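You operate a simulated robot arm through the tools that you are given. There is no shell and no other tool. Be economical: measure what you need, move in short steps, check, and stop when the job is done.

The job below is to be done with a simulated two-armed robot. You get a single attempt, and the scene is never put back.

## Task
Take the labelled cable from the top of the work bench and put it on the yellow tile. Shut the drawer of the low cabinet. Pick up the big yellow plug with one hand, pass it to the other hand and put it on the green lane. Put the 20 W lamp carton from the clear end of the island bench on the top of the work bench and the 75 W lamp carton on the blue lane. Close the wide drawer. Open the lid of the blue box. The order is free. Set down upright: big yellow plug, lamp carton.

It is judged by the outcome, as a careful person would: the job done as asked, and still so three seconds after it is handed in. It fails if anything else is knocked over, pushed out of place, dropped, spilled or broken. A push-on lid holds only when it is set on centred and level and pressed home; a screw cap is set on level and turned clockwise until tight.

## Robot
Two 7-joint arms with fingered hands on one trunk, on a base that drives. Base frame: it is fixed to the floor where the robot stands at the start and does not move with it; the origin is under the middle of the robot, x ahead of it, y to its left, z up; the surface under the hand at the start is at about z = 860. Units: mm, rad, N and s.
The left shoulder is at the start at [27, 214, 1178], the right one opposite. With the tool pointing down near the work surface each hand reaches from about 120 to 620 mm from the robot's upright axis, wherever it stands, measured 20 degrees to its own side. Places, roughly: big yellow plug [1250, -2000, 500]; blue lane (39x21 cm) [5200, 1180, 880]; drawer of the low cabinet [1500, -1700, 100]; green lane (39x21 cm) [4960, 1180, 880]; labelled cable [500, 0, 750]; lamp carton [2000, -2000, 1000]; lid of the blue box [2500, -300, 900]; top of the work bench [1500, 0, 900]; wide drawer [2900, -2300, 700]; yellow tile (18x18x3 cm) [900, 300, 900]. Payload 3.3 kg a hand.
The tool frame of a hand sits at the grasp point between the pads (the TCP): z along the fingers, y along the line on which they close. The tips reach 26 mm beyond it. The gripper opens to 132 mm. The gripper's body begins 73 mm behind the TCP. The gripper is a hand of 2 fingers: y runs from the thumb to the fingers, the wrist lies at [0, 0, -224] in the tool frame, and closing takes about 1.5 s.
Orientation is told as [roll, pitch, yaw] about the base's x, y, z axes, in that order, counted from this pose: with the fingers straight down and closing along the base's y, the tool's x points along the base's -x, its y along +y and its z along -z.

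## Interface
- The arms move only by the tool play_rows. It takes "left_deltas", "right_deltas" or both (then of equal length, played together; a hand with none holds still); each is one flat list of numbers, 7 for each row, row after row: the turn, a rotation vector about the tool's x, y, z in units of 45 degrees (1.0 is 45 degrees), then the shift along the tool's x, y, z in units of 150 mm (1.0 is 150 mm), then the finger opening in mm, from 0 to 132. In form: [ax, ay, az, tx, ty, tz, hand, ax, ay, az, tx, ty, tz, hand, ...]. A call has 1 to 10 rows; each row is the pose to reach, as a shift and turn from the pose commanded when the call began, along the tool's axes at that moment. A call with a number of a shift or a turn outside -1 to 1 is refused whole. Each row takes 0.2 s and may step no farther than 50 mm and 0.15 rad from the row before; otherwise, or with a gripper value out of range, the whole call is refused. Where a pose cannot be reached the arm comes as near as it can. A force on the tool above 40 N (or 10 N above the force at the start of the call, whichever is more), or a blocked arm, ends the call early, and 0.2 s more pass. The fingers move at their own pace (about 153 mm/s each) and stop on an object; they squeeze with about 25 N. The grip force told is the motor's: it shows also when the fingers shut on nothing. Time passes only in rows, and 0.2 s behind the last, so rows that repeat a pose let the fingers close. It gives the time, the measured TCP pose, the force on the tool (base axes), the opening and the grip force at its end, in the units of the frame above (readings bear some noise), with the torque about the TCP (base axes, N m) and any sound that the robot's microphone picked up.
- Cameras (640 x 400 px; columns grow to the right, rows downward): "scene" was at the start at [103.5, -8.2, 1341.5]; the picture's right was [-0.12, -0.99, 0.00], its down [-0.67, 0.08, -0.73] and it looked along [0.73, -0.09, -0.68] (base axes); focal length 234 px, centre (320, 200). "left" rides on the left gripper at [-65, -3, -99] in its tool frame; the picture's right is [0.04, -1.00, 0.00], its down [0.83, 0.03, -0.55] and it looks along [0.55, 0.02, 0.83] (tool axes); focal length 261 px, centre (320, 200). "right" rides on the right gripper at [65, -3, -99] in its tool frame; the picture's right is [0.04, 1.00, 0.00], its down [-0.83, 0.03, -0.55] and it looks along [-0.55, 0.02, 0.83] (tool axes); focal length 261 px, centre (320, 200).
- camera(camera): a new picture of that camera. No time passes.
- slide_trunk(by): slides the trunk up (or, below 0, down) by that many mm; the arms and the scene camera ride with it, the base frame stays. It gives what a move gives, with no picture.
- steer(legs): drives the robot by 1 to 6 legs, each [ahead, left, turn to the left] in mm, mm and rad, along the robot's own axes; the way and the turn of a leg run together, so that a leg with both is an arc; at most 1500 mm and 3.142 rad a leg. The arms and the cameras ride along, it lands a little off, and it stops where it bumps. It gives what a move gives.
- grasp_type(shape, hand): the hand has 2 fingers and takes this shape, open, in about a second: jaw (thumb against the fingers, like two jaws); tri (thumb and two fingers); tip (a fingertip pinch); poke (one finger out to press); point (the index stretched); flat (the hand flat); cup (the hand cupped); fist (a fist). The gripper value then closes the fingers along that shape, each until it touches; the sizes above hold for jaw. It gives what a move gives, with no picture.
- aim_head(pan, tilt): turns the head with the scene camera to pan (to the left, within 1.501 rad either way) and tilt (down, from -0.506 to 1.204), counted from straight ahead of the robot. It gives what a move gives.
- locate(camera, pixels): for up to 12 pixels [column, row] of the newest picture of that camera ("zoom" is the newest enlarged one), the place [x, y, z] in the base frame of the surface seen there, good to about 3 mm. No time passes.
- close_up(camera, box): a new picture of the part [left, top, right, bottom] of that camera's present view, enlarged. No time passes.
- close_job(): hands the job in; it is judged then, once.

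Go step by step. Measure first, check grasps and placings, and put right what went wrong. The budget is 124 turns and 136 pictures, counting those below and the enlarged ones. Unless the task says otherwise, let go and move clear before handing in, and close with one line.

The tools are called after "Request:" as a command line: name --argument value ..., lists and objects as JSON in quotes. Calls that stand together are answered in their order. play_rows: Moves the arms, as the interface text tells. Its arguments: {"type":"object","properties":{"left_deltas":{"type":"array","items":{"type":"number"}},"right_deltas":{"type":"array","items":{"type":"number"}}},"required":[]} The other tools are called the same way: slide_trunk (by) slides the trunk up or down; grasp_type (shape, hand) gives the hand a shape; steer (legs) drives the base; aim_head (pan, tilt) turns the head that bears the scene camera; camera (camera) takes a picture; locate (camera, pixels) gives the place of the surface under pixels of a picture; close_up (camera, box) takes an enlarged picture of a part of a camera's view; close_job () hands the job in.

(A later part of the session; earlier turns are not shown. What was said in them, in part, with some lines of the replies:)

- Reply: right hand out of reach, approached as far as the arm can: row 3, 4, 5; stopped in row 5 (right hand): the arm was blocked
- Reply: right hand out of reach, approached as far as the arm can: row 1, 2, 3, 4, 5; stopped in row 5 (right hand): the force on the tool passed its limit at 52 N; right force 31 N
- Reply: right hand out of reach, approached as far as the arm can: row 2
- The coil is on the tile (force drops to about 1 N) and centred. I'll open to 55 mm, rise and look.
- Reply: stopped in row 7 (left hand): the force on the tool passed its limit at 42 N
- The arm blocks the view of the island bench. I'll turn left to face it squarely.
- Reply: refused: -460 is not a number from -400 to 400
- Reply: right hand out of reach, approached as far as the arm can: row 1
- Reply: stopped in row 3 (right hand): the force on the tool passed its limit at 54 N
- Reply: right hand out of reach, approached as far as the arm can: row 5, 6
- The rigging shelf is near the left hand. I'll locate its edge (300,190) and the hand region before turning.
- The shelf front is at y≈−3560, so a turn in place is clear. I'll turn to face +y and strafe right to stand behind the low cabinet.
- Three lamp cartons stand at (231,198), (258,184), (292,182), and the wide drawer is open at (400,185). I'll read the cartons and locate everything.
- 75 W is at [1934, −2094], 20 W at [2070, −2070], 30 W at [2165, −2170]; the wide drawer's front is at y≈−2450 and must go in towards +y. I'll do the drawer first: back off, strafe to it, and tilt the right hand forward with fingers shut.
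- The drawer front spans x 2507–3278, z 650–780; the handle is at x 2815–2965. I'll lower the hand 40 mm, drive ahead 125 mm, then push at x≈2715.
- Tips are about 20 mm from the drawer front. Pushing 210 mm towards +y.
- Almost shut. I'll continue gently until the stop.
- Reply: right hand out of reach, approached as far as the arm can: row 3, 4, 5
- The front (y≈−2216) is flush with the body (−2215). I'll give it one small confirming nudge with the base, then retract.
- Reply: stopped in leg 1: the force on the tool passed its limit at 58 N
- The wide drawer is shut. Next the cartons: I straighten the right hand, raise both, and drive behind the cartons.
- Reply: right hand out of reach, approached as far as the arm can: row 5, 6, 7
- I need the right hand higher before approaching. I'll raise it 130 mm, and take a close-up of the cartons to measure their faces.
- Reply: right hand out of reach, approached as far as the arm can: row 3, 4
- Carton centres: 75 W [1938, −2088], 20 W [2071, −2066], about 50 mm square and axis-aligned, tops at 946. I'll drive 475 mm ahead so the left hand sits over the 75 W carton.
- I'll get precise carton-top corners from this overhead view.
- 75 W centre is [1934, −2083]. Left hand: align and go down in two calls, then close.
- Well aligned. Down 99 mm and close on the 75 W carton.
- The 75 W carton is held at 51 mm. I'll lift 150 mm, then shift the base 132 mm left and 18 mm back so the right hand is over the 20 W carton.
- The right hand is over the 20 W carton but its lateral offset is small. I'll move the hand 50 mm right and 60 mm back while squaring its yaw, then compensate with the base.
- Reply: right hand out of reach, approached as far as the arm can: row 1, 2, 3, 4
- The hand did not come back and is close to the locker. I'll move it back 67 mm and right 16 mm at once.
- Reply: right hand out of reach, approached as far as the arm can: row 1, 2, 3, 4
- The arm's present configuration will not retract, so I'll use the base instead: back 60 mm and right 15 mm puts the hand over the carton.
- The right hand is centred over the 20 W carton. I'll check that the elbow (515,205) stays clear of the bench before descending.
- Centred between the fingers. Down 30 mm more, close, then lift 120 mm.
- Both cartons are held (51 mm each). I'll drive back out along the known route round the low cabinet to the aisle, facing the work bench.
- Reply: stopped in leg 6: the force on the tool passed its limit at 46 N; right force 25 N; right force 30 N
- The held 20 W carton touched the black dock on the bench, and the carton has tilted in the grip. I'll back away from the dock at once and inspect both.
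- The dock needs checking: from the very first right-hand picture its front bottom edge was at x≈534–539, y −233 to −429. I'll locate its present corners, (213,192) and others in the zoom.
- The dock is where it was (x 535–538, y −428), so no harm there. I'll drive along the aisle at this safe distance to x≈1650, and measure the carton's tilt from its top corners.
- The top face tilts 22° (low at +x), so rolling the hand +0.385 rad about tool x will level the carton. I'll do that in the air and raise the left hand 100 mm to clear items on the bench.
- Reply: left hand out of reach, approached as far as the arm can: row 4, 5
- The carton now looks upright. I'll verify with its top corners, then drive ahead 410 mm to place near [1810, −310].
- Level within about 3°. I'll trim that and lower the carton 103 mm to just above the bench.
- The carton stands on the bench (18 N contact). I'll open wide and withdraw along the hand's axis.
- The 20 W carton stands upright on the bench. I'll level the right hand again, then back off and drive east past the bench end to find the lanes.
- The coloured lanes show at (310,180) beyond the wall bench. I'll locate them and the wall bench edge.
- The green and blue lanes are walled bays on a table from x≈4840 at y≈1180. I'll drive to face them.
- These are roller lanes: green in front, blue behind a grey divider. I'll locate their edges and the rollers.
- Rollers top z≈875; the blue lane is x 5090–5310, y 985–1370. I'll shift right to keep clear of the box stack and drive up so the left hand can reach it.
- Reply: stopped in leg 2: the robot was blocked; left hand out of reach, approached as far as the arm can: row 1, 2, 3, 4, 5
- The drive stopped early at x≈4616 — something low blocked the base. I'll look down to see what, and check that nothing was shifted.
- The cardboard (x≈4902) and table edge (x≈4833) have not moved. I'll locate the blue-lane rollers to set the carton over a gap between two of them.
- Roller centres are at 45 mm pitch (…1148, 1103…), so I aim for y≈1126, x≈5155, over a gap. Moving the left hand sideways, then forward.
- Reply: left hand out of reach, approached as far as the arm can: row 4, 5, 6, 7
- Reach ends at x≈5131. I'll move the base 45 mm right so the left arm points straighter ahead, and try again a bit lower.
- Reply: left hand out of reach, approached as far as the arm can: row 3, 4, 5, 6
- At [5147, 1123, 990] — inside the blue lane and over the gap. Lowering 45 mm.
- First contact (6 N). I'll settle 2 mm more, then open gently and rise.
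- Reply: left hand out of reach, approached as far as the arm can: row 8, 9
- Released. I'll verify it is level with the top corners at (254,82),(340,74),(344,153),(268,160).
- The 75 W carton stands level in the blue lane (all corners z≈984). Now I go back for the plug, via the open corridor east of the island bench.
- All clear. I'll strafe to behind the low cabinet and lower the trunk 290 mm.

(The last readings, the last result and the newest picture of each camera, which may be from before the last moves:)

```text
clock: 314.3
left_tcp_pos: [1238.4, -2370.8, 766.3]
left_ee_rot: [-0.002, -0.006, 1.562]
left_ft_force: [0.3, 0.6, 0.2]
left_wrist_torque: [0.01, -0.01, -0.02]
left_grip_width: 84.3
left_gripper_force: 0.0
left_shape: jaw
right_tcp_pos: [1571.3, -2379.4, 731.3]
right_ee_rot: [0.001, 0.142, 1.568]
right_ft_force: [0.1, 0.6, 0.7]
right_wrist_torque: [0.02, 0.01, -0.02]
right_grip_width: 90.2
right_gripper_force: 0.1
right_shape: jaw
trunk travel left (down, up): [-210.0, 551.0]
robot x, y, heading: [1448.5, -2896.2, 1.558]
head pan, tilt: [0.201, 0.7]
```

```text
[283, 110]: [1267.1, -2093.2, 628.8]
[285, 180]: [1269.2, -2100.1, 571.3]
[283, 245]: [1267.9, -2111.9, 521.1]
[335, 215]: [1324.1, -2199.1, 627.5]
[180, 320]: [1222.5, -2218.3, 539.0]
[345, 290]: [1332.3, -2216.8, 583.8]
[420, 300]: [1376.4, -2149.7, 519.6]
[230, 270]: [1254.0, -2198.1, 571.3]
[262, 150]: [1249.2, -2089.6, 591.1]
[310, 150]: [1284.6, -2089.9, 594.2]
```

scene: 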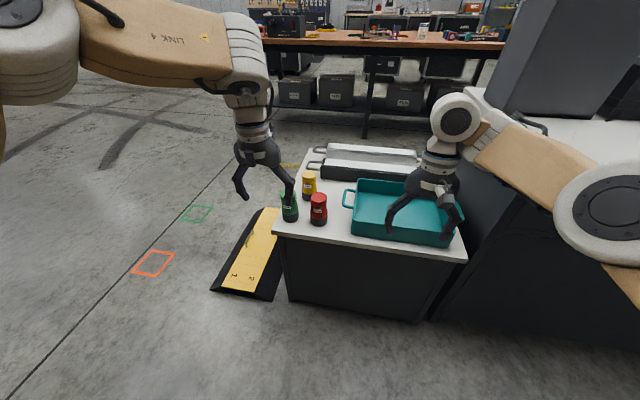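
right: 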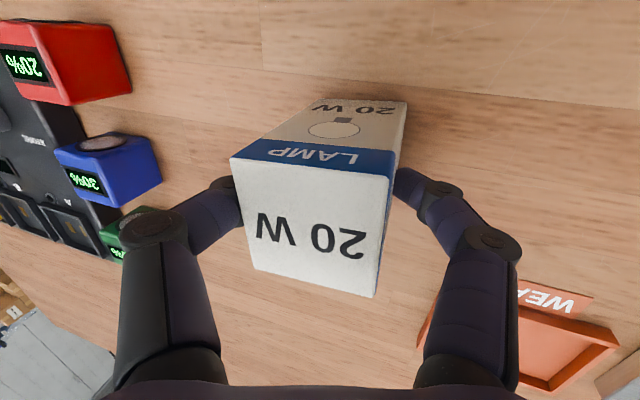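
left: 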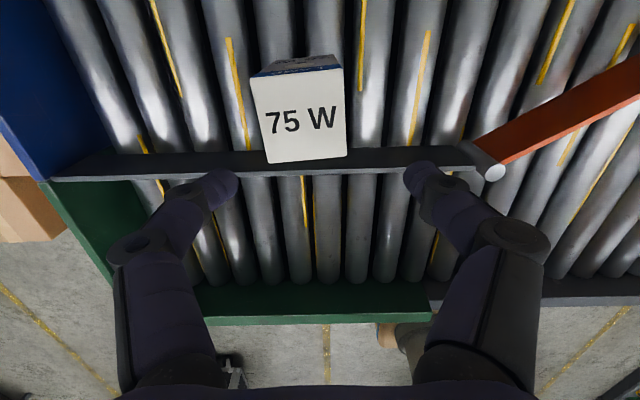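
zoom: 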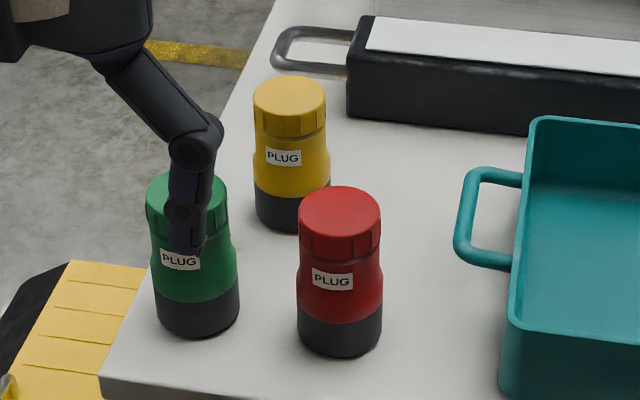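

The yellow plug is centred near [1268, −2072], z 519–640, about 48 mm across. My plan: the left hand grips its top from above with the jaws closing along y, then the right hand, turned sideways, takes the lower body. I begin turning both hands: left −45° and right +45° about their axes.

Request:
play_rows --left_deltas '[0, 0, -0.167, 0, 0, 0, 85, 0, 0, -0.333, 0, 0, 0, 85, 0, 0, -0.5, 0, 0, 0, 85, 0, 0, -0.667, 0, 0, 0, 85, 0, 0, -0.833, 0, 0, 0, 85, 0, 0, -1, 0, 0, 0, 85, 0, 0, -1, 0, 0, 0, 85]' --right_deltas '[0, -0.03, 0.167, 0, 0, 0, 90, 0, -0.06, 0.333, 0, 0, 0, 90, 0, -0.09, 0.5, 0, 0, 0, 90, 0, -0.12, 0.667, 0, 0, 0, 90, 0, -0.15, 0.833, 0, 0, 0, 90, 0, -0.18, 0.98, 0, 0, 0, 90, 0, -0.18, 0.98, 0, 0, 0, 90]'

Request:
play_rows --left_deltas '[0, 0, -0.167, 0, 0, 0, 85, 0, 0, -0.333, 0, 0, 0, 85, 0, 0, -0.5, 0, 0, 0, 85, 0, 0, -0.667, 0, 0, 0, 85, 0, 0, -0.833, 0, 0, 0, 85, 0, 0, -1, 0, 0, 0, 85, 0, 0, -1, 0, 0, 0, 85]' --right_deltas '[0, 0, 0.167, 0, 0, 0, 90, 0, 0, 0.333, 0, 0, 0, 90, 0, 0, 0.5, 0, 0, 0, 90, 0, 0, 0.667, 0, 0, 0, 90, 0, 0, 0.833, 0, 0, 0, 90, 0, 0, 1, 0, 0, 0, 90, 0, 0, 1, 0, 0, 0, 90]'

```text
clock: 315.9
left_tcp_pos: [1239.3, -2370.4, 766.4]
left_ee_rot: [-0.006, -0.001, 2.348]
left_ft_force: [0.9, -0.1, -0.5]
left_wrist_torque: [0.01, -0.01, -0.01]
left_grip_width: 84.5
left_gripper_force: 0.2
left_shape: jaw
right_tcp_pos: [1570.8, -2375.1, 728.4]
right_ee_rot: [-0.045, -0.026, 0.799]
right_ft_force: [-0.6, -0.7, 1.3]
right_wrist_torque: [-0.01, -0.04, 0.03]
right_grip_width: 90.3
right_gripper_force: 0.1
right_shape: jaw
right hand out of reach, approached as far as the arm can: row 4, 5, 6, 7
trunk travel left (down, up): [-210.0, 551.0]
robot x, y, heading: [1449.8, -2895.1, 1.561]
head pan, tilt: [0.201, 0.7]
```

```text
clock: 317.5
left_tcp_pos: [1238.7, -2369.1, 767.7]
left_ee_rot: [-0.007, 0.005, 3.136]
left_ft_force: [-0.1, 0.2, 0.0]
left_wrist_torque: [0.0, -0.01, -0.04]
left_grip_width: 84.8
left_gripper_force: 0.0
left_shape: jaw
right_tcp_pos: [1569.8, -2374.9, 730.1]
right_ee_rot: [-0.013, -0.051, 0.013]
right_ft_force: [-0.1, 0.4, -0.7]
right_wrist_torque: [0.01, 0.0, 0.05]
right_grip_width: 90.5
right_gripper_force: 0.0
right_shape: jaw
trunk travel left (down, up): [-210.0, 551.0]
robot x, y, heading: [1449.5, -2899.2, 1.553]
head pan, tilt: [0.201, 0.7]
```

Orientations are right (left yaw π, right yaw 0). Now I tilt the right hand sideways by 70° while drawing it in; left holds.

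Request:
play_rows --right_deltas '[0, 0.167, 0, 0.11, -0.1, 0, 90, 0, 0.333, 0, 0.22, -0.2, 0, 90, 0, 0.5, 0, 0.33, -0.3, 0, 90, 0, 0.667, 0, 0.44, -0.4, 0, 90, 0, 0.833, 0, 0.55, -0.5, 0, 90, 0, 1, 0, 0.6, -0.6, 0, 90, 0, 1, 0, 0.6, -0.6, 0, 90]'

Request:
play_rows --right_deltas '[0, 0.14, 0, 0, -0.1, 0, 90, 0, 0.28, 0, 0, -0.2, 0, 90, 0, 0.42, 0, 0, -0.3, 0, 90, 0, 0.556, 0, 0, -0.4, 0, 90, 0, 0.556, 0, 0, -0.4, 0, 90]'

Request:
aim_head --pan 0.0 --tilt 0.8

Request:
camera --camera "scene"

```text
clock: 319.1
left_tcp_pos: [1237.1, -2370.4, 767.1]
left_ee_rot: [-0.008, 0.005, 3.132]
left_ft_force: [0.0, -1.0, 0.8]
left_wrist_torque: [0.0, -0.03, -0.01]
left_grip_width: 84.6
left_gripper_force: 0.0
left_shape: jaw
right_tcp_pos: [1392.3, -2380.6, 746.9]
right_ee_rot: [0.017, 0.671, 0.024]
right_ft_force: [-0.3, -0.2, 0.2]
right_wrist_torque: [0.01, 0.02, 0.0]
right_grip_width: 90.2
right_gripper_force: 0.1
right_shape: jaw
right hand out of reach, approached as far as the arm can: row 1, 2, 3, 4, 5, 6, 7
trunk travel left (down, up): [-210.0, 551.0]
robot x, y, heading: [1449.2, -2899.1, 1.561]
head pan, tilt: [0.201, 0.7]
```

```text
clock: 320.3
left_tcp_pos: [1239.0, -2369.8, 767.0]
left_ee_rot: [-0.008, 0.003, 3.132]
left_ft_force: [-0.1, -0.4, 0.2]
left_wrist_torque: [0.03, 0.01, -0.01]
left_grip_width: 84.9
left_gripper_force: 0.1
left_shape: jaw
right_tcp_pos: [1396.9, -2441.9, 743.1]
right_ee_rot: [0.03, 1.109, 0.041]
right_ft_force: [0.1, 0.0, -0.5]
right_wrist_torque: [0.03, 0.04, -0.03]
right_grip_width: 90.1
right_gripper_force: 0.0
right_shape: jaw
right hand out of reach, approached as far as the arm can: row 1
trunk travel left (down, up): [-210.0, 551.0]
robot x, y, heading: [1446.4, -2898.4, 1.558]
head pan, tilt: [0.201, 0.7]
```

```text
clock: 321.0
left_tcp_pos: [1238.8, -2370.2, 767.4]
left_ee_rot: [-0.008, 0.004, 3.134]
left_ft_force: [0.0, 0.5, 0.7]
left_wrist_torque: [0.01, 0.0, 0.05]
left_grip_width: 84.6
left_gripper_force: 0.0
left_shape: jaw
right_tcp_pos: [1395.6, -2441.3, 743.7]
right_ee_rot: [0.031, 1.108, 0.04]
right_ft_force: [0.5, 0.7, 0.0]
right_wrist_torque: [0.02, -0.02, -0.02]
right_grip_width: 90.5
right_gripper_force: 0.0
right_shape: jaw
trunk travel left (down, up): [-210.0, 551.0]
robot x, y, heading: [1449.8, -2897.2, 1.563]
head pan, tilt: [0.0, 0.799]
```

```text
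36 pictures are left
```

scene: 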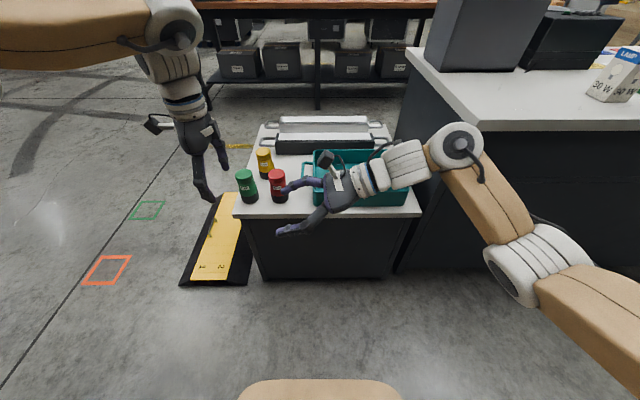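

The right hand is turned sideways as planned. Before driving forward I check where its elbow and wrist are relative to the island corner (x 1806, y −2270).

Request:
locate --camera "scene" --pixels '[[545, 245], [520, 270], [480, 190], [460, 145], [455, 125], [515, 225], [410, 165], [325, 160], [600, 280]]'

```text
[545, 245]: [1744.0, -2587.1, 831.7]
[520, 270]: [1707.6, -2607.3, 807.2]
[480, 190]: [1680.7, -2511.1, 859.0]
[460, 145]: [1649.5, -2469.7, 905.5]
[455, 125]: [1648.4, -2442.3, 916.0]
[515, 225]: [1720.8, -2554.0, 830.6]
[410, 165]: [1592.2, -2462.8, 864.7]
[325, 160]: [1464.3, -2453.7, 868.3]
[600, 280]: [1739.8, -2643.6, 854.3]
```

The elbow stays at x≲1760, clear of the island. I'll drive 297 mm ahead and view the plug from the left hand.

Request:
steer --legs '[[297, 0, 0]]'

Request:
play_rows --left_deltas '[0, 0, 0, 0.1, 0, 0, 85, 0, 0, 0, 0.19, 0, 0, 85, 0, 0, 0, 0.19, 0, 0, 85]'

Request:
camera --camera "left"

```text
clock: 323.1
left_tcp_pos: [1239.0, -2077.3, 767.3]
left_ee_rot: [-0.005, 0.004, 3.138]
left_ft_force: [0.6, -0.6, -0.1]
left_wrist_torque: [-0.03, 0.03, 0.0]
left_grip_width: 84.6
left_gripper_force: 0.1
left_shape: jaw
right_tcp_pos: [1397.9, -2147.9, 744.3]
right_ee_rot: [0.031, 1.105, 0.045]
right_ft_force: [-0.3, 0.1, -0.1]
right_wrist_torque: [-0.01, 0.02, 0.03]
right_grip_width: 90.2
right_gripper_force: 0.0
right_shape: jaw
trunk travel left (down, up): [-210.0, 551.0]
robot x, y, heading: [1455.3, -2607.1, 1.559]
head pan, tilt: [0.0, 0.799]
```

```text
clock: 323.9
left_tcp_pos: [1267.3, -2076.7, 767.3]
left_ee_rot: [-0.004, 0.003, 3.139]
left_ft_force: [0.7, 0.7, -0.2]
left_wrist_torque: [0.0, 0.01, -0.01]
left_grip_width: 84.6
left_gripper_force: 0.1
left_shape: jaw
right_tcp_pos: [1398.1, -2147.9, 744.3]
right_ee_rot: [0.032, 1.107, 0.047]
right_ft_force: [0.6, 0.5, -0.1]
right_wrist_torque: [0.02, 0.0, 0.0]
right_grip_width: 90.2
right_gripper_force: 0.0
right_shape: jaw
trunk travel left (down, up): [-210.0, 551.0]
robot x, y, heading: [1450.5, -2602.7, 1.562]
head pan, tilt: [0.0, 0.799]
```

```text
35 pictures are left
```

left: 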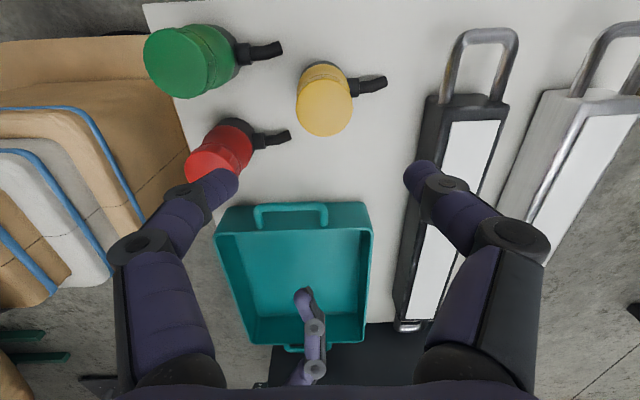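

The yellow plug's top is at (323,105), its cord stub pointing to +y at the base. I'll locate the top.

Request:
locate --camera "left" --pixels '[[323, 105], [300, 103], [349, 105], [323, 133], [325, 70], [352, 85], [380, 83], [210, 150], [185, 55], [470, 65], [440, 120]]'

```text
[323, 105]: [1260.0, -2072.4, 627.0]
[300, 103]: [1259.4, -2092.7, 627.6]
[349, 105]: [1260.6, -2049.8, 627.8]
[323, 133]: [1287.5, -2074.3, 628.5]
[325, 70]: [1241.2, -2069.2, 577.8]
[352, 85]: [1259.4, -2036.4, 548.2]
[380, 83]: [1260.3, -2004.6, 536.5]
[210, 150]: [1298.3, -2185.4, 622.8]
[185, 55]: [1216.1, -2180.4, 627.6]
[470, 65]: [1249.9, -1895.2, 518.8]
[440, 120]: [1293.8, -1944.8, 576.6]
```

The plug top is at z≈628, centre [1265, −2071]. The left hand goes down to TCP z≈619 and closes on the cap.

Request:
play_rows --left_deltas '[0, 0, 0, -0.015, -0.038, 0.25, 85, 0, 0, 0, -0.015, -0.038, 0.5, 85, 0, 0, 0, -0.015, -0.038, 0.75, 85, 0, 0, 0, -0.015, -0.038, 0.9, 85, 0, 0, 0, -0.015, -0.038, 0.987, 85, 0, 0, 0, -0.015, -0.038, 0.987, 30, 0, 0, 0, -0.015, -0.038, 0.987, 30, 0, 0, 0, -0.015, -0.038, 0.987, 30, 0, 0, 0, -0.015, -0.038, 0.987, 30]'

Request:
camera --camera "left"

```text
clock: 325.9
left_tcp_pos: [1265.9, -2070.7, 617.8]
left_ee_rot: [-0.005, 0.004, 3.139]
left_ft_force: [-0.5, -0.4, 0.0]
left_wrist_torque: [0.01, -0.02, 0.03]
left_grip_width: 44.2
left_gripper_force: 24.9
left_shape: jaw
right_tcp_pos: [1397.6, -2148.8, 744.4]
right_ee_rot: [0.031, 1.107, 0.047]
right_ft_force: [-0.4, -0.6, 0.3]
right_wrist_torque: [-0.01, -0.01, 0.0]
right_grip_width: 89.9
right_gripper_force: 0.1
right_shape: jaw
trunk travel left (down, up): [-210.0, 551.0]
robot x, y, heading: [1453.1, -2608.0, 1.56]
head pan, tilt: [0.0, 0.799]
```

```text
34 pictures are left
```

left: 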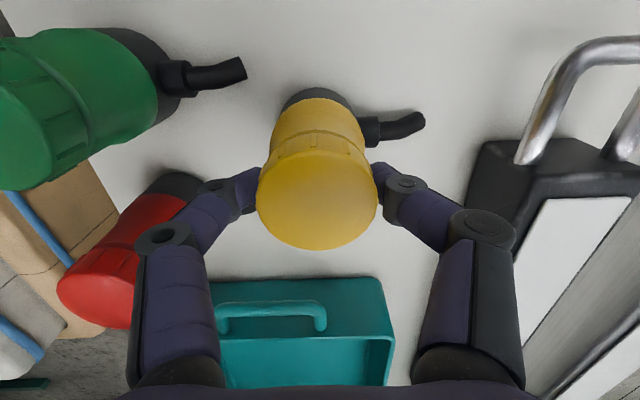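

Gripped at 44 mm. Lifting 150 mm, then backing 300 mm off the cabinet.

Request:
play_rows --left_deltas '[0, 0, 0, 0, 0, -0.1, 30, 0, 0, 0, 0, 0, -0.3, 30, 0, 0, 0, 0, 0, -0.6, 30, 0, 0, 0, 0, 0, -0.9, 30, 0, 0, 0, 0, 0, -1, 30]'

Request:
steer --legs '[[-300, 0, 0]]'

Request:
aim_head --pan 0.2 --tilt 0.75

Request:
camera --camera "scene"

```text
clock: 327.1
left_tcp_pos: [1265.3, -2072.4, 768.4]
left_ee_rot: [-0.007, 0.001, 3.138]
left_ft_force: [-0.4, 1.2, -2.7]
left_wrist_torque: [0.0, -0.01, -0.02]
left_grip_width: 44.4
left_gripper_force: 24.8
left_shape: jaw
right_tcp_pos: [1397.5, -2148.1, 743.4]
right_ee_rot: [0.031, 1.108, 0.046]
right_ft_force: [-1.4, 0.3, -0.2]
right_wrist_torque: [0.0, -0.01, -0.04]
right_grip_width: 90.4
right_gripper_force: 0.0
right_shape: jaw
trunk travel left (down, up): [-210.0, 551.0]
robot x, y, heading: [1453.9, -2601.0, 1.559]
head pan, tilt: [0.0, 0.799]
```

```text
clock: 329.1
left_tcp_pos: [1262.3, -2372.4, 767.9]
left_ee_rot: [-0.006, 0.004, 3.139]
left_ft_force: [0.1, 0.6, -3.0]
left_wrist_torque: [-0.02, 0.0, 0.0]
left_grip_width: 44.0
left_gripper_force: 25.3
left_shape: jaw
right_tcp_pos: [1394.5, -2446.7, 744.8]
right_ee_rot: [0.031, 1.106, 0.046]
right_ft_force: [-0.3, -0.2, -0.4]
right_wrist_torque: [0.01, 0.01, 0.01]
right_grip_width: 90.3
right_gripper_force: 0.1
right_shape: jaw
trunk travel left (down, up): [-210.0, 551.0]
robot x, y, heading: [1450.9, -2902.0, 1.564]
head pan, tilt: [0.0, 0.799]
```

```text
clock: 329.8
left_tcp_pos: [1261.8, -2371.6, 767.3]
left_ee_rot: [-0.006, 0.005, 3.14]
left_ft_force: [-0.2, 0.4, -2.5]
left_wrist_torque: [-0.02, -0.03, -0.02]
left_grip_width: 44.2
left_gripper_force: 24.9
left_shape: jaw
right_tcp_pos: [1393.9, -2446.8, 744.7]
right_ee_rot: [0.032, 1.107, 0.046]
right_ft_force: [-0.5, 0.7, 0.1]
right_wrist_torque: [-0.01, 0.03, 0.01]
right_grip_width: 90.5
right_gripper_force: 0.1
right_shape: jaw
trunk travel left (down, up): [-210.0, 551.0]
robot x, y, heading: [1449.7, -2903.6, 1.564]
head pan, tilt: [0.201, 0.75]
```

```text
33 pictures are left
```

scene: 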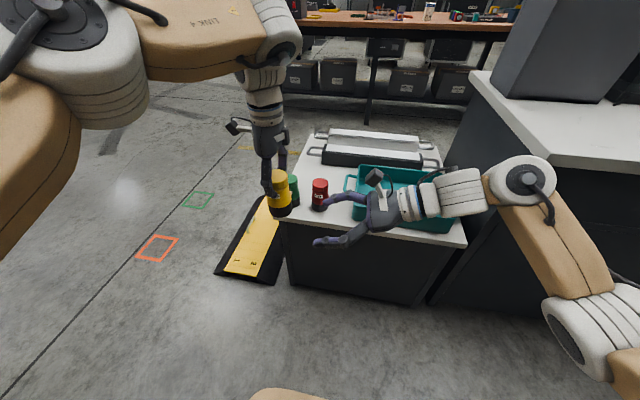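

The plug hangs at [1262, −2372], bottom z≈668. I'll bring it to [1322, −2442] with the left hand and align the right hand's height to the plug's lower body.

Request:
play_rows --left_deltas '[0, 0, 0, 0.1, 0.12, 0, 30, 0, 0, 0, 0.2, 0.24, 0, 30, 0, 0, 0, 0.3, 0.36, 0, 30, 0, 0, 0, 0.4, 0.47, 0, 30, 0, 0, 0, 0.4, 0.47, 0, 30]' --right_deltas '[0, 0, 0, -0.04, 0.01, 0.02, 90, 0, 0, 0, -0.08, 0.02, 0.04, 90, 0, 0, 0, -0.12, 0.03, 0.06, 90, 0, 0, 0, -0.155, 0.033, 0.077, 90, 0, 0, 0, -0.155, 0.033, 0.077, 90]'

Request:
camera --camera "right"

Request:
close_up --camera "scene" --box '[200, 130, 480, 290]'

```text
clock: 331.0
left_tcp_pos: [1322.1, -2442.8, 767.5]
left_ee_rot: [-0.007, 0.003, 3.14]
left_ft_force: [-0.4, -0.1, -2.7]
left_wrist_torque: [-0.01, -0.02, 0.03]
left_grip_width: 44.0
left_gripper_force: 24.8
left_shape: jaw
right_tcp_pos: [1393.6, -2442.4, 719.3]
right_ee_rot: [0.031, 1.108, 0.047]
right_ft_force: [-0.5, 0.0, -0.1]
right_wrist_torque: [0.0, -0.02, -0.02]
right_grip_width: 90.2
right_gripper_force: 0.1
right_shape: jaw
trunk travel left (down, up): [-210.0, 551.0]
robot x, y, heading: [1451.4, -2902.4, 1.561]
head pan, tilt: [0.201, 0.75]
```

```text
32 pictures are left
```

right: 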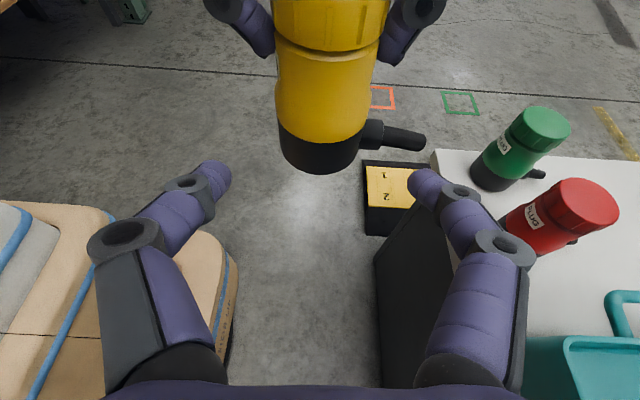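

```text
2.29 times, centred on (340, 210) of scene
```

zoom: 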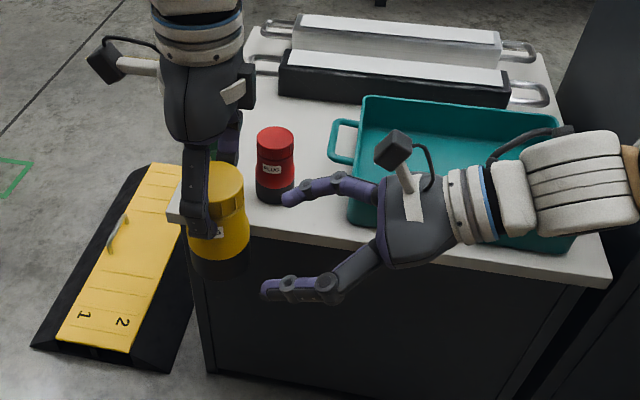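

Aligned. The right hand advances 71 mm onto the plug's lower body and closes.

Request:
play_rows --right_deltas '[0, 0, 0, 0.06, 0, 0.1, 90, 0, 0, 0, 0.12, 0, 0.21, 90, 0, 0, 0, 0.18, 0, 0.32, 90, 0, 0, 0, 0.228, 0, 0.419, 90, 0, 0, 0, 0.228, 0, 0.419, 60, 0, 0, 0, 0.228, 0, 0.419, 30, 0, 0, 0, 0.228, 0, 0.419, 30, 0, 0, 0, 0.228, 0, 0.419, 30, 0, 0, 0, 0.228, 0, 0.419, 30]'

Request:
camera --camera "right"

Request:
close_up --camera "scene" --box '[200, 130, 480, 290]'

```text
clock: 333.0
left_tcp_pos: [1321.8, -2441.4, 768.5]
left_ee_rot: [-0.007, 0.003, 3.14]
left_ft_force: [1.5, 0.7, -0.3]
left_wrist_torque: [-0.02, -0.05, -0.11]
left_grip_width: 44.1
left_gripper_force: 24.9
left_shape: jaw
right_tcp_pos: [1321.8, -2445.4, 721.9]
right_ee_rot: [0.029, 1.106, 0.047]
right_ft_force: [-1.5, 0.3, 0.1]
right_wrist_torque: [0.02, -0.04, 0.15]
right_grip_width: 44.2
right_gripper_force: 25.0
right_shape: jaw
trunk travel left (down, up): [-210.0, 551.0]
robot x, y, heading: [1448.7, -2902.9, 1.561]
head pan, tilt: [0.201, 0.75]
```

```text
30 pictures are left
```

right: 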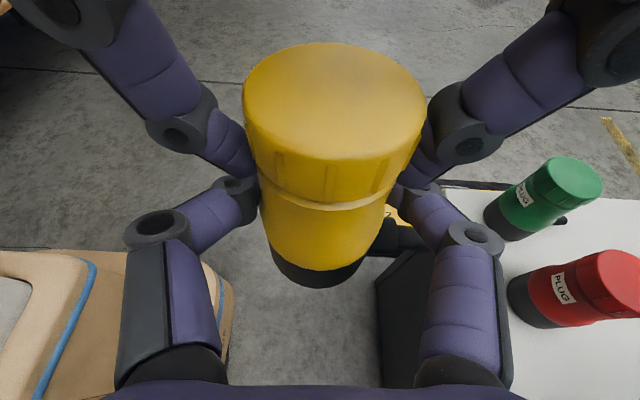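

```text
2.29 times, centred on (340, 210) of scene
```

zoom: 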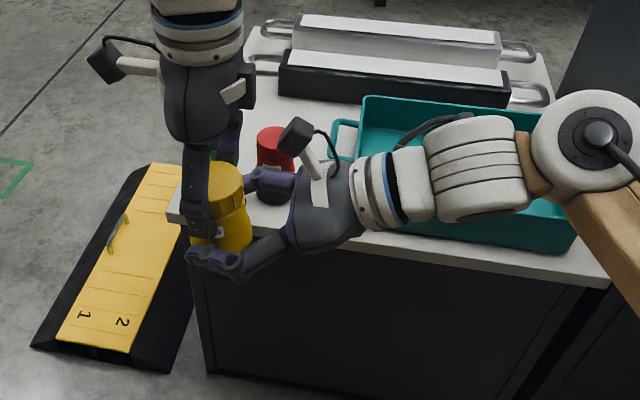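

Both hands hold the plug (44 mm, 25 N each). The left hand now opens and rises clear.

Request:
play_rows --left_deltas '[0, 0, 0, 0, 0, 0, 50, 0, 0, 0, 0, 0, 0, 65, 0, 0, 0, 0, 0, 0, 80, 0, 0, 0, 0, 0, 0, 80, 0, 0, 0, 0, 0, -0.15, 80, 0, 0, 0, 0, 0, -0.4, 80, 0, 0, 0, 0, 0, -0.7, 80, 0, 0, 0, -0.2, 0, -1, 80]'

Request:
camera --camera "right"

```text
refused: row 8 steps farther than a row can; nothing moved
```

```text
28 pictures are left
```

right: 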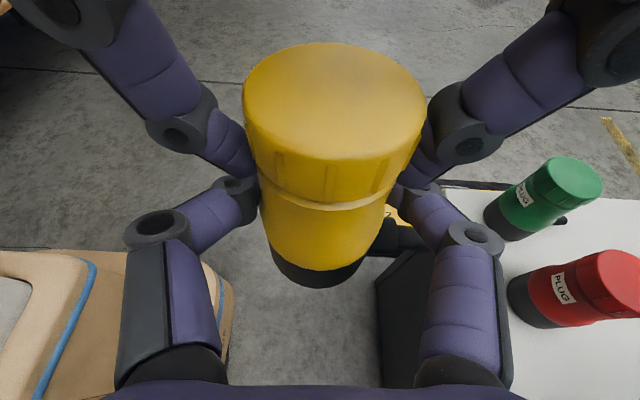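

The last row was too long, so nothing moved. I'll repeat with a shorter last step.

Request:
play_rows --left_deltas '[0, 0, 0, 0, 0, 0, 50, 0, 0, 0, 0, 0, 0, 65, 0, 0, 0, 0, 0, 0, 80, 0, 0, 0, 0, 0, 0, 80, 0, 0, 0, 0, 0, -0.15, 80, 0, 0, 0, 0, 0, -0.4, 80, 0, 0, 0, 0, 0, -0.7, 80, 0, 0, 0, -0.05, 0, -1, 80, 0, 0, 0, -0.25, 0, -1, 80]'

Request:
camera --camera "right"

```text
clock: 335.0
left_tcp_pos: [1284.7, -2442.6, 917.5]
left_ee_rot: [-0.007, 0.003, 3.137]
left_ft_force: [0.7, 0.1, 0.4]
left_wrist_torque: [0.01, 0.02, -0.01]
left_grip_width: 79.5
left_gripper_force: 0.1
left_shape: jaw
right_tcp_pos: [1322.6, -2443.3, 720.6]
right_ee_rot: [0.032, 1.107, 0.046]
right_ft_force: [0.0, 0.6, -0.8]
right_wrist_torque: [-0.01, 0.03, 0.01]
right_grip_width: 41.2
right_gripper_force: 24.8
right_shape: jaw
trunk travel left (down, up): [-210.0, 551.0]
robot x, y, heading: [1451.4, -2904.8, 1.569]
head pan, tilt: [0.201, 0.75]
```

```text
27 pictures are left
```

right: 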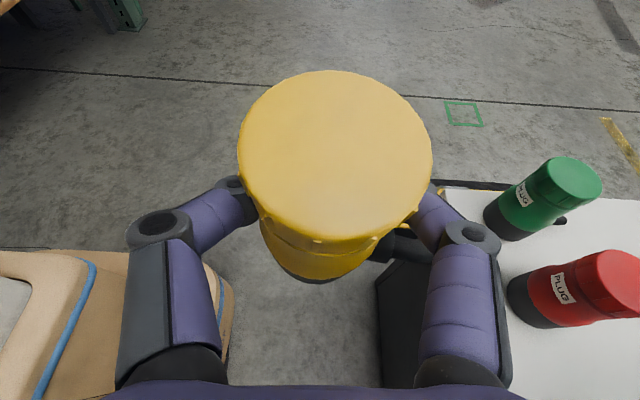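

The transfer worked but the plug has tilted somewhat in the right grip. I'll measure its top plane.

Request:
locate --camera "right" --pixels '[[335, 85], [335, 225], [252, 155], [420, 155], [335, 155], [310, 265], [395, 245]]'

Request:
close_up --camera "scene" --box '[220, 130, 420, 270]'

```text
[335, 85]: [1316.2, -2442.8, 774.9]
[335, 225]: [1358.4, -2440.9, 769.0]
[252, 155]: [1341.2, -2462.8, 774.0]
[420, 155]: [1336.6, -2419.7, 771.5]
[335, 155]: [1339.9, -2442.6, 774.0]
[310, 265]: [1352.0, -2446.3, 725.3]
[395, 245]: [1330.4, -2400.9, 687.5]
```

```text
2.86 times, centred on (320, 200) of scene
```

zoom: 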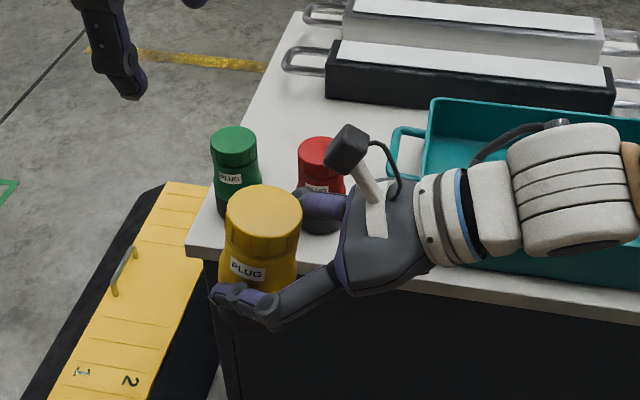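

The plug leans about 8.5° towards +x in the grip. I'll correct by turning the hand −0.15 rad about y, raise the trunk 290 mm, and check.

Request:
play_rows --right_deltas '[0, -0.07, 0, 0, 0, 0, 20, 0, -0.14, 0, 0, 0, 0, 20, 0, -0.19, 0, 0, 0, 0, 20, 0, -0.19, 0, 0, 0, 0, 20]'

Request:
slide_trunk --by 290

Request:
camera --camera "right"

Request:
close_up --camera "scene" --box '[220, 130, 420, 270]'

```text
clock: 336.0
left_tcp_pos: [1285.2, -2441.7, 917.7]
left_ee_rot: [-0.005, 0.004, 3.141]
left_ft_force: [0.0, 0.2, 0.8]
left_wrist_torque: [-0.01, 0.01, 0.01]
left_grip_width: 79.4
left_gripper_force: 0.1
left_shape: jaw
right_tcp_pos: [1322.3, -2444.0, 721.6]
right_ee_rot: [0.023, 0.959, 0.039]
right_ft_force: [0.3, 0.4, -0.4]
right_wrist_torque: [-0.01, 0.02, 0.01]
right_grip_width: 41.2
right_gripper_force: 25.3
right_shape: jaw
trunk travel left (down, up): [-210.0, 551.0]
robot x, y, heading: [1453.1, -2906.0, 1.564]
head pan, tilt: [0.201, 0.75]
```

```text
clock: 338.9
left_tcp_pos: [1285.1, -2464.3, 1248.5]
left_ee_rot: [-0.102, 0.008, 3.141]
left_ft_force: [-0.2, -0.5, -0.2]
left_wrist_torque: [-0.03, -0.07, 0.0]
left_grip_width: 79.9
left_gripper_force: 0.0
left_shape: jaw
right_tcp_pos: [1321.6, -2443.1, 1011.1]
right_ee_rot: [0.022, 0.958, 0.04]
right_ft_force: [-0.2, -0.8, -2.8]
right_wrist_torque: [-0.01, 0.06, -0.04]
right_grip_width: 41.4
right_gripper_force: 24.6
right_shape: jaw
trunk travel left (down, up): [-500.0, 261.0]
robot x, y, heading: [1449.2, -2903.9, 1.572]
head pan, tilt: [0.201, 0.75]
```

```text
25 pictures are left
```

right: 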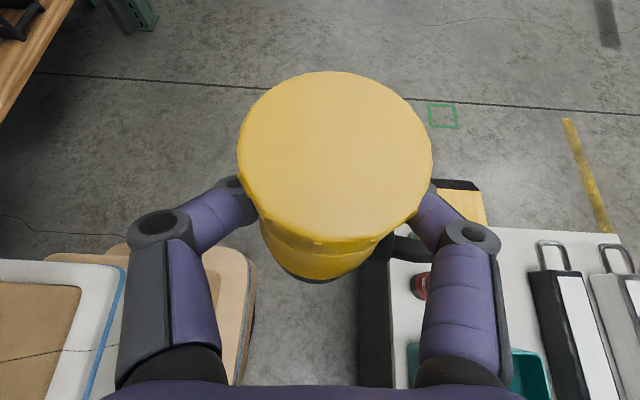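

```text
2.86 times, centred on (320, 200) of scene
```

zoom: 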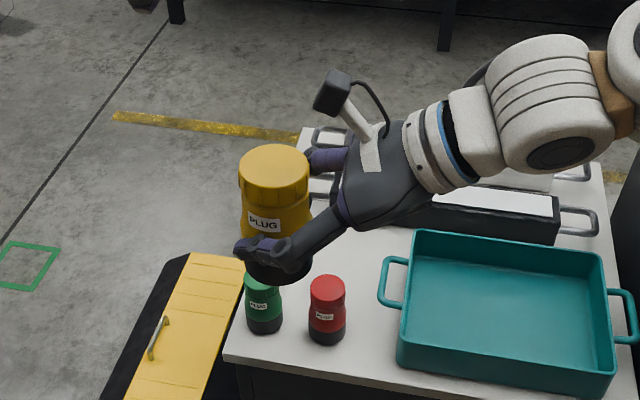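

Looks near upright. A quick numeric check of the top plane, then I drive to the green lane.

Request:
locate --camera "right" --pixels '[[335, 92], [335, 215], [258, 155], [414, 155], [335, 155], [310, 262]]'

Request:
steer --legs '[[-30, 0, 0], [0, -1200, 0], [0, -1150, 0], [0, 0, -1.571], [0, 1350, 0], [0, 1350, 0]]'

```text
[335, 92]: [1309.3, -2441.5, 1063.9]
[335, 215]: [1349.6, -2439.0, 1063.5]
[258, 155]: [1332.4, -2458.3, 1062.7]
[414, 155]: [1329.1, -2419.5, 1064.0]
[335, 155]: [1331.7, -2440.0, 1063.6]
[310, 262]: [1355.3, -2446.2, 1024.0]
```

```text
clock: 367.4
left_tcp_pos: [4297.3, -119.3, 1248.5]
left_ee_rot: [-0.101, 0.005, 1.554]
left_ft_force: [1.2, 0.6, -0.2]
left_wrist_torque: [-0.01, 0.01, -0.01]
left_grip_width: 79.5
left_gripper_force: 0.1
left_shape: jaw
right_tcp_pos: [4316.6, -156.5, 1010.2]
right_ee_rot: [0.025, 0.958, -1.543]
right_ft_force: [-0.5, -0.1, -3.5]
right_wrist_torque: [0.03, -0.01, 0.02]
right_grip_width: 40.8
right_gripper_force: 24.8
right_shape: jaw
trunk travel left (down, up): [-500.0, 261.0]
robot x, y, heading: [3857.7, -277.0, -0.02]
head pan, tilt: [0.201, 0.75]
```

The plug is level (rim z within 1.5 mm). Continuing north to the green lane.

Request:
steer --legs '[[0, 1290, 0.02], [540, 0, 0]]'

Request:
aim_head --pan 0.1 --tilt 0.85

Request:
camera --camera "scene"

```text
clock: 376.6
left_tcp_pos: [4856.7, 1173.6, 1248.5]
left_ee_rot: [-0.099, 0.007, 1.561]
left_ft_force: [-0.2, 0.5, -0.2]
left_wrist_torque: [0.0, 0.0, 0.03]
left_grip_width: 79.6
left_gripper_force: 0.1
left_shape: jaw
right_tcp_pos: [4876.4, 1135.4, 1010.5]
right_ee_rot: [0.023, 0.958, -1.544]
right_ft_force: [-0.3, -0.1, -3.6]
right_wrist_torque: [0.02, 0.02, 0.02]
right_grip_width: 40.7
right_gripper_force: 25.1
right_shape: jaw
trunk travel left (down, up): [-500.0, 261.0]
robot x, y, heading: [4415.4, 1016.4, -0.015]
head pan, tilt: [0.201, 0.75]
```

```text
clock: 377.3
left_tcp_pos: [4855.4, 1173.9, 1249.6]
left_ee_rot: [-0.102, 0.007, 1.56]
left_ft_force: [-0.5, -0.2, 0.2]
left_wrist_torque: [-0.01, -0.01, -0.01]
left_grip_width: 79.7
left_gripper_force: 0.0
left_shape: jaw
right_tcp_pos: [4876.3, 1136.1, 1012.2]
right_ee_rot: [0.025, 0.96, -1.54]
right_ft_force: [0.1, 0.0, -2.3]
right_wrist_torque: [-0.01, 0.02, 0.01]
right_grip_width: 40.8
right_gripper_force: 24.7
right_shape: jaw
trunk travel left (down, up): [-500.0, 261.0]
robot x, y, heading: [4414.4, 1015.1, -0.015]
head pan, tilt: [0.099, 0.85]
```

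```text
23 pictures are left
```

scene: 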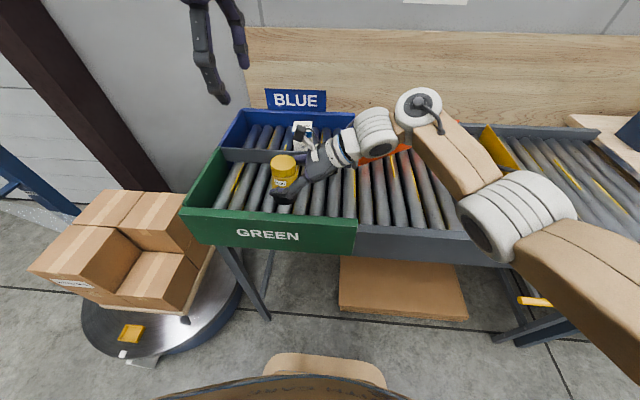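

The plug is just over the front wall. I'll drive 82 mm ahead to the lane's middle, then lower 72 mm to just above the rollers.

Request:
steer --legs '[[82, 0, 0.01]]'

Request:
play_rows --right_deltas '[0, 0, 0, -0.1, 0, 0.07, 20, 0, 0, 0, -0.2, 0, 0.14, 20, 0, 0, 0, -0.29, 0, 0.203, 20, 0, 0, 0, -0.35, 0, 0.245, 20, 0, 0, 0, -0.393, 0, 0.275, 20, 0, 0, 0, -0.393, 0, 0.275, 20]'

Request:
camera --camera "right"

Request:
close_up --camera "scene" --box '[170, 90, 430, 270]'

```text
clock: 378.4
left_tcp_pos: [4937.7, 1178.4, 1248.6]
left_ee_rot: [-0.1, 0.007, 1.567]
left_ft_force: [0.9, 0.5, 0.1]
left_wrist_torque: [-0.02, 0.02, 0.02]
left_grip_width: 79.7
left_gripper_force: 0.0
left_shape: jaw
right_tcp_pos: [4958.6, 1139.7, 1010.5]
right_ee_rot: [0.021, 0.959, -1.534]
right_ft_force: [0.7, -0.4, -2.2]
right_wrist_torque: [0.01, 0.0, 0.02]
right_grip_width: 40.3
right_gripper_force: 25.3
right_shape: jaw
trunk travel left (down, up): [-500.0, 261.0]
robot x, y, heading: [4495.8, 1008.6, -0.002]
head pan, tilt: [0.099, 0.85]
```

```text
clock: 379.8
left_tcp_pos: [4936.3, 1178.0, 1248.3]
left_ee_rot: [-0.102, 0.006, 1.569]
left_ft_force: [-0.1, 0.1, 0.4]
left_wrist_torque: [0.0, -0.01, -0.06]
left_grip_width: 79.7
left_gripper_force: 0.1
left_shape: jaw
right_tcp_pos: [4958.0, 1139.0, 939.7]
right_ee_rot: [0.024, 0.958, -1.533]
right_ft_force: [0.8, 0.4, -3.1]
right_wrist_torque: [0.01, -0.01, -0.05]
right_grip_width: 40.4
right_gripper_force: 25.2
right_shape: jaw
trunk travel left (down, up): [-500.0, 261.0]
robot x, y, heading: [4498.2, 1014.6, -0.006]
head pan, tilt: [0.099, 0.85]
```

```text
22 pictures are left
```

right: 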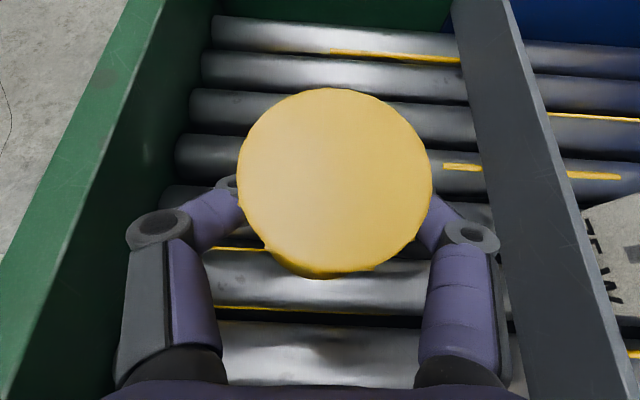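

```text
2.22 times, centred on (300, 180) of scene
```

zoom: 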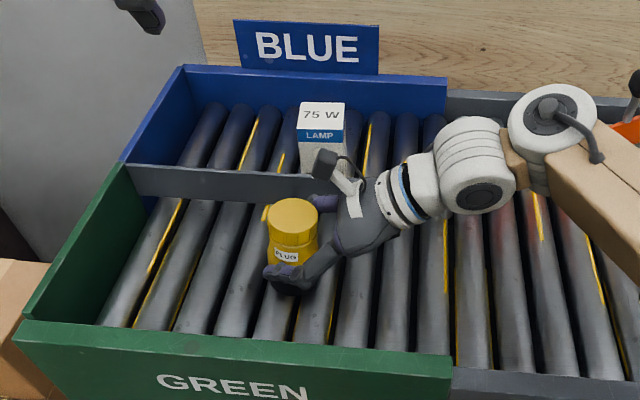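

The plug seems to have turned a little more in the grip during the drive. I'll measure the top plane and the roller positions.

Request:
locate --camera "right" --pixels '[[335, 105], [335, 250], [255, 180], [415, 180], [335, 180], [320, 277], [240, 105], [235, 150], [300, 292], [300, 345], [400, 118]]'

```text
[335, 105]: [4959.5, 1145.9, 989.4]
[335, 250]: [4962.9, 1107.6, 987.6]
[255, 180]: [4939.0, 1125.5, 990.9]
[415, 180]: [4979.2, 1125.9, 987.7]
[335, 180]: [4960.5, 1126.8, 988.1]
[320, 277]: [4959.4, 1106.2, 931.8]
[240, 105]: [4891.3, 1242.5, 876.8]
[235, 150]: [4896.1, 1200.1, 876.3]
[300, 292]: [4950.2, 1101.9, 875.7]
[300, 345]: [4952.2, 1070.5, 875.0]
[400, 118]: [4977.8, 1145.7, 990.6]
```

Nearly level (2–4°, within noise), axis at [4960, 1127], bottom about 3 mm above the rollers. Lowering 4 mm to contact.

Request:
play_rows --right_deltas '[0, 0, 0, -0.011, 0, 0.008, 20, 0, 0, 0, -0.022, 0, 0.0153, 20, 0, 0, 0, -0.022, 0, 0.0153, 20]'

```text
clock: 380.6
left_tcp_pos: [4935.7, 1178.0, 1248.0]
left_ee_rot: [-0.102, 0.007, 1.569]
left_ft_force: [-0.3, -0.8, -0.4]
left_wrist_torque: [0.01, 0.02, 0.0]
left_grip_width: 79.4
left_gripper_force: 0.1
left_shape: jaw
right_tcp_pos: [4959.3, 1138.5, 934.6]
right_ee_rot: [0.026, 0.958, -1.529]
right_ft_force: [0.9, 0.3, -1.6]
right_wrist_torque: [0.02, 0.03, 0.0]
right_grip_width: 40.1
right_gripper_force: 25.4
right_shape: jaw
trunk travel left (down, up): [-500.0, 261.0]
robot x, y, heading: [4495.6, 1009.3, -0.004]
head pan, tilt: [0.099, 0.85]
```

Contact is starting (force fell to −1.6 N). Another 3 mm.

Request:
play_rows --right_deltas '[0, 0, 0, -0.008, 0, 0.006, 20, 0, 0, 0, -0.016, 0, 0.0115, 20, 0, 0, 0, -0.016, 0, 0.0115, 20]'

Request:
camera --camera "right"

Request:
locate --camera "right" --pixels '[[335, 105], [335, 250], [255, 180], [415, 180], [335, 180], [320, 277]]'

```text
clock: 381.4
left_tcp_pos: [4936.1, 1178.5, 1249.2]
left_ee_rot: [-0.102, 0.007, 1.57]
left_ft_force: [0.7, 0.0, -0.1]
left_wrist_torque: [-0.02, 0.02, 0.0]
left_grip_width: 79.5
left_gripper_force: 0.0
left_shape: jaw
right_tcp_pos: [4958.3, 1140.0, 933.2]
right_ee_rot: [0.024, 0.96, -1.531]
right_ft_force: [-0.7, 2.2, 0.7]
right_wrist_torque: [0.03, -0.06, 0.07]
right_grip_width: 40.4
right_gripper_force: 24.7
right_shape: jaw
trunk travel left (down, up): [-500.0, 261.0]
robot x, y, heading: [4496.7, 1010.7, -0.006]
head pan, tilt: [0.099, 0.85]
```

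```text
20 pictures are left
```

right: 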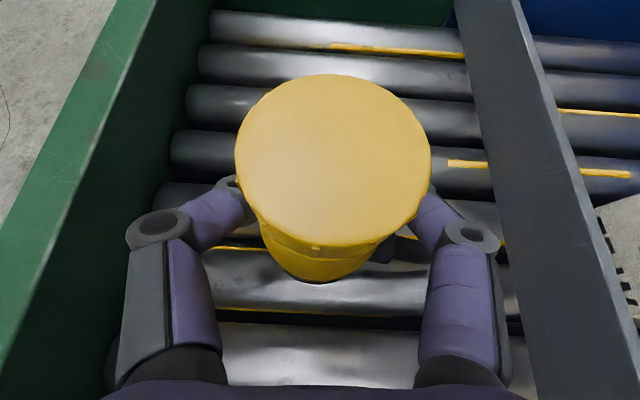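

```text
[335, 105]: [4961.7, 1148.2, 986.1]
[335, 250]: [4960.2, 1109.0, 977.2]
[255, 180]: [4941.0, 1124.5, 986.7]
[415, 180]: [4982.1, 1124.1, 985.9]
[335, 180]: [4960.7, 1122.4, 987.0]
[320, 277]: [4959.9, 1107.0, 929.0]
```

The plug rests on the rollers, top level at z≈986. I'll open gently and withdraw along the hand's axis.

Request:
play_rows --right_deltas '[0, 0, 0, 0, 0, 0, 44, 0, 0, 0, 0, 0, 0, 50, 0, 0, 0, 0, 0, 0, 60, 0, 0, 0, 0, 0, 0, 80, 0, 0, 0, 0, 0, 0, 90, 0, 0, 0, 0, 0, 0, 90]'

Request:
camera --camera "right"

```text
clock: 382.8
left_tcp_pos: [4935.9, 1177.2, 1248.1]
left_ee_rot: [-0.103, 0.007, 1.568]
left_ft_force: [0.2, -0.8, -0.4]
left_wrist_torque: [-0.01, 0.0, 0.01]
left_grip_width: 79.6
left_gripper_force: 0.1
left_shape: jaw
right_tcp_pos: [4959.1, 1139.5, 932.8]
right_ee_rot: [0.024, 0.96, -1.53]
right_ft_force: [0.6, 0.3, -0.5]
right_wrist_torque: [0.0, -0.04, 0.01]
right_grip_width: 89.7
right_gripper_force: 0.1
right_shape: jaw
trunk travel left (down, up): [-500.0, 261.0]
robot x, y, heading: [4495.6, 1010.0, -0.007]
head pan, tilt: [0.099, 0.85]
```

```text
19 pictures are left
```

right: 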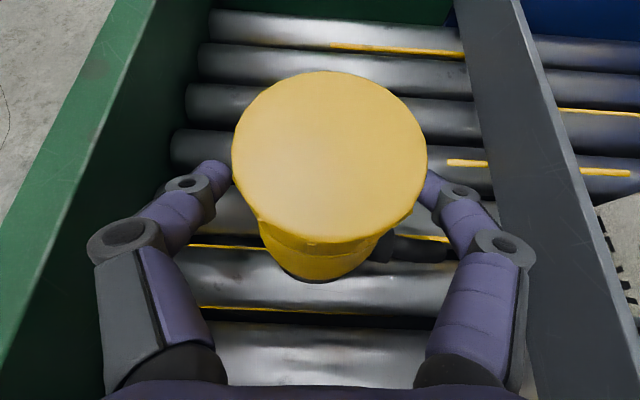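

The plug stands free. Withdrawing the right hand 120 mm along its axis.

Request:
play_rows --right_deltas '[0, 0, 0, 0, 0, -0.1, 90, 0, 0, 0, 0, 0, -0.3, 90, 0, 0, 0, 0, 0, -0.55, 90, 0, 0, 0, 0, 0, -0.8, 90]'

Request:
camera --camera "right"

Request:
close_up --camera "scene" --box '[170, 90, 430, 270]'

```text
clock: 383.8
left_tcp_pos: [4935.7, 1176.4, 1247.9]
left_ee_rot: [-0.104, 0.006, 1.567]
left_ft_force: [0.2, 0.0, 0.2]
left_wrist_torque: [0.01, 0.01, 0.01]
left_grip_width: 79.4
left_gripper_force: 0.0
left_shape: jaw
right_tcp_pos: [4958.2, 1041.1, 1002.3]
right_ee_rot: [0.022, 0.959, -1.533]
right_ft_force: [0.5, 0.0, 0.4]
right_wrist_torque: [-0.01, -0.03, 0.0]
right_grip_width: 89.6
right_gripper_force: 0.1
right_shape: jaw
trunk travel left (down, up): [-500.0, 261.0]
robot x, y, heading: [4494.5, 1012.1, -0.007]
head pan, tilt: [0.099, 0.85]
```

```text
18 pictures are left
```

right: 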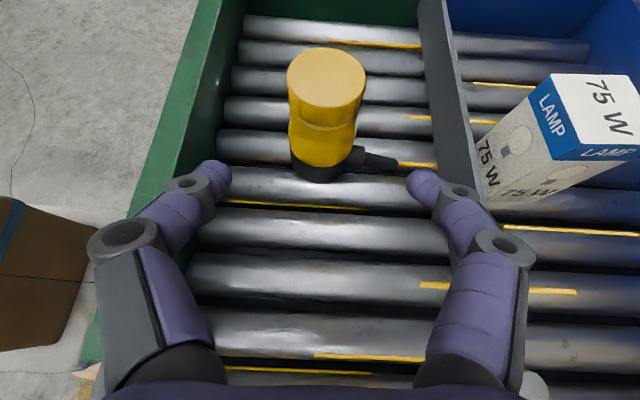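

```text
2.22 times, centred on (300, 180) of scene
```

zoom: 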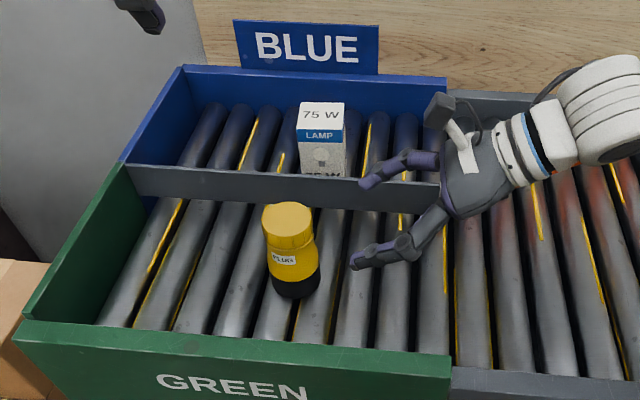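

Plug and carton stand in their lanes. I'll check the plug's level via its top (325,75).

Request:
locate --camera "right" --pixels '[[325, 58], [325, 95], [298, 78], [355, 78], [325, 78], [322, 172], [580, 85], [620, 145]]'

```text
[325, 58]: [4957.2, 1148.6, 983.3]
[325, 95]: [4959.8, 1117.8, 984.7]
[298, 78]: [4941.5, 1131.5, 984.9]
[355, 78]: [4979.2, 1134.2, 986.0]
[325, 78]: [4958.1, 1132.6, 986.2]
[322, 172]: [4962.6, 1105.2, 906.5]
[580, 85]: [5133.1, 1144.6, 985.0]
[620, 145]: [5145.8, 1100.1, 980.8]
```

Level and centred in the green lane. I'll back away and take one last look before handing in.

Request:
steer --legs '[[-450, 0, 0]]'

Request:
aim_head --pan 0.1 --tilt 0.55

Request:
close_up --camera "scene" --box '[200, 100, 480, 290]'

```text
clock: 386.5
left_tcp_pos: [4484.0, 1179.4, 1248.5]
left_ee_rot: [-0.104, 0.007, 1.567]
left_ft_force: [1.1, 0.4, 0.0]
left_wrist_torque: [-0.02, -0.04, 0.02]
left_grip_width: 79.7
left_gripper_force: 0.1
left_shape: jaw
right_tcp_pos: [4506.9, 1042.8, 1002.2]
right_ee_rot: [0.023, 0.958, -1.529]
right_ft_force: [-0.4, -0.2, 0.2]
right_wrist_torque: [-0.02, -0.04, 0.0]
right_grip_width: 89.7
right_gripper_force: 0.2
right_shape: jaw
trunk travel left (down, up): [-500.0, 261.0]
robot x, y, heading: [4046.0, 1013.9, -0.003]
head pan, tilt: [0.099, 0.85]
```

```text
clock: 387.3
left_tcp_pos: [4485.7, 1179.0, 1247.9]
left_ee_rot: [-0.101, 0.007, 1.567]
left_ft_force: [-0.1, 0.5, 1.2]
left_wrist_torque: [-0.01, 0.0, 0.0]
left_grip_width: 79.7
left_gripper_force: 0.1
left_shape: jaw
right_tcp_pos: [4507.1, 1043.9, 1001.9]
right_ee_rot: [0.026, 0.959, -1.533]
right_ft_force: [0.0, 0.3, -0.1]
right_wrist_torque: [-0.02, -0.01, 0.02]
right_grip_width: 89.5
right_gripper_force: 0.1
right_shape: jaw
trunk travel left (down, up): [-500.0, 261.0]
robot x, y, heading: [4044.3, 1012.6, -0.008]
head pan, tilt: [0.099, 0.55]
```

```text
2.11 times, centred on (340, 195) of scene
```

zoom: 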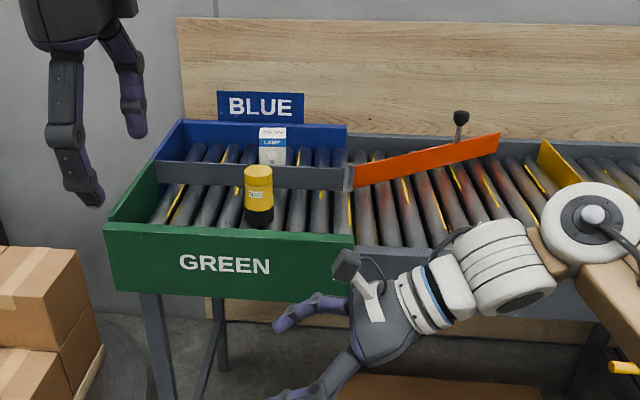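

The plug stands upright in the green lane and the 75 W carton in the blue lane, and both hands are empty and clear. The other parts were checked as they were done, so I'm handing in.

Request:
close_job

```text
The job is handed in.
```

I finished every part of the job and handed it in: the cable is on the yellow tile, both drawers are shut, the blue box lid is open, the 20 W carton is upright on the work bench, the 75 W carton is upright on the blue lane, and the yellow plug, passed from left hand to right, is upright on the green lane. On the way the 20 W carton bumped the dock on the work bench; the dock still measured in its place, and I levelled the carton before setting it down.
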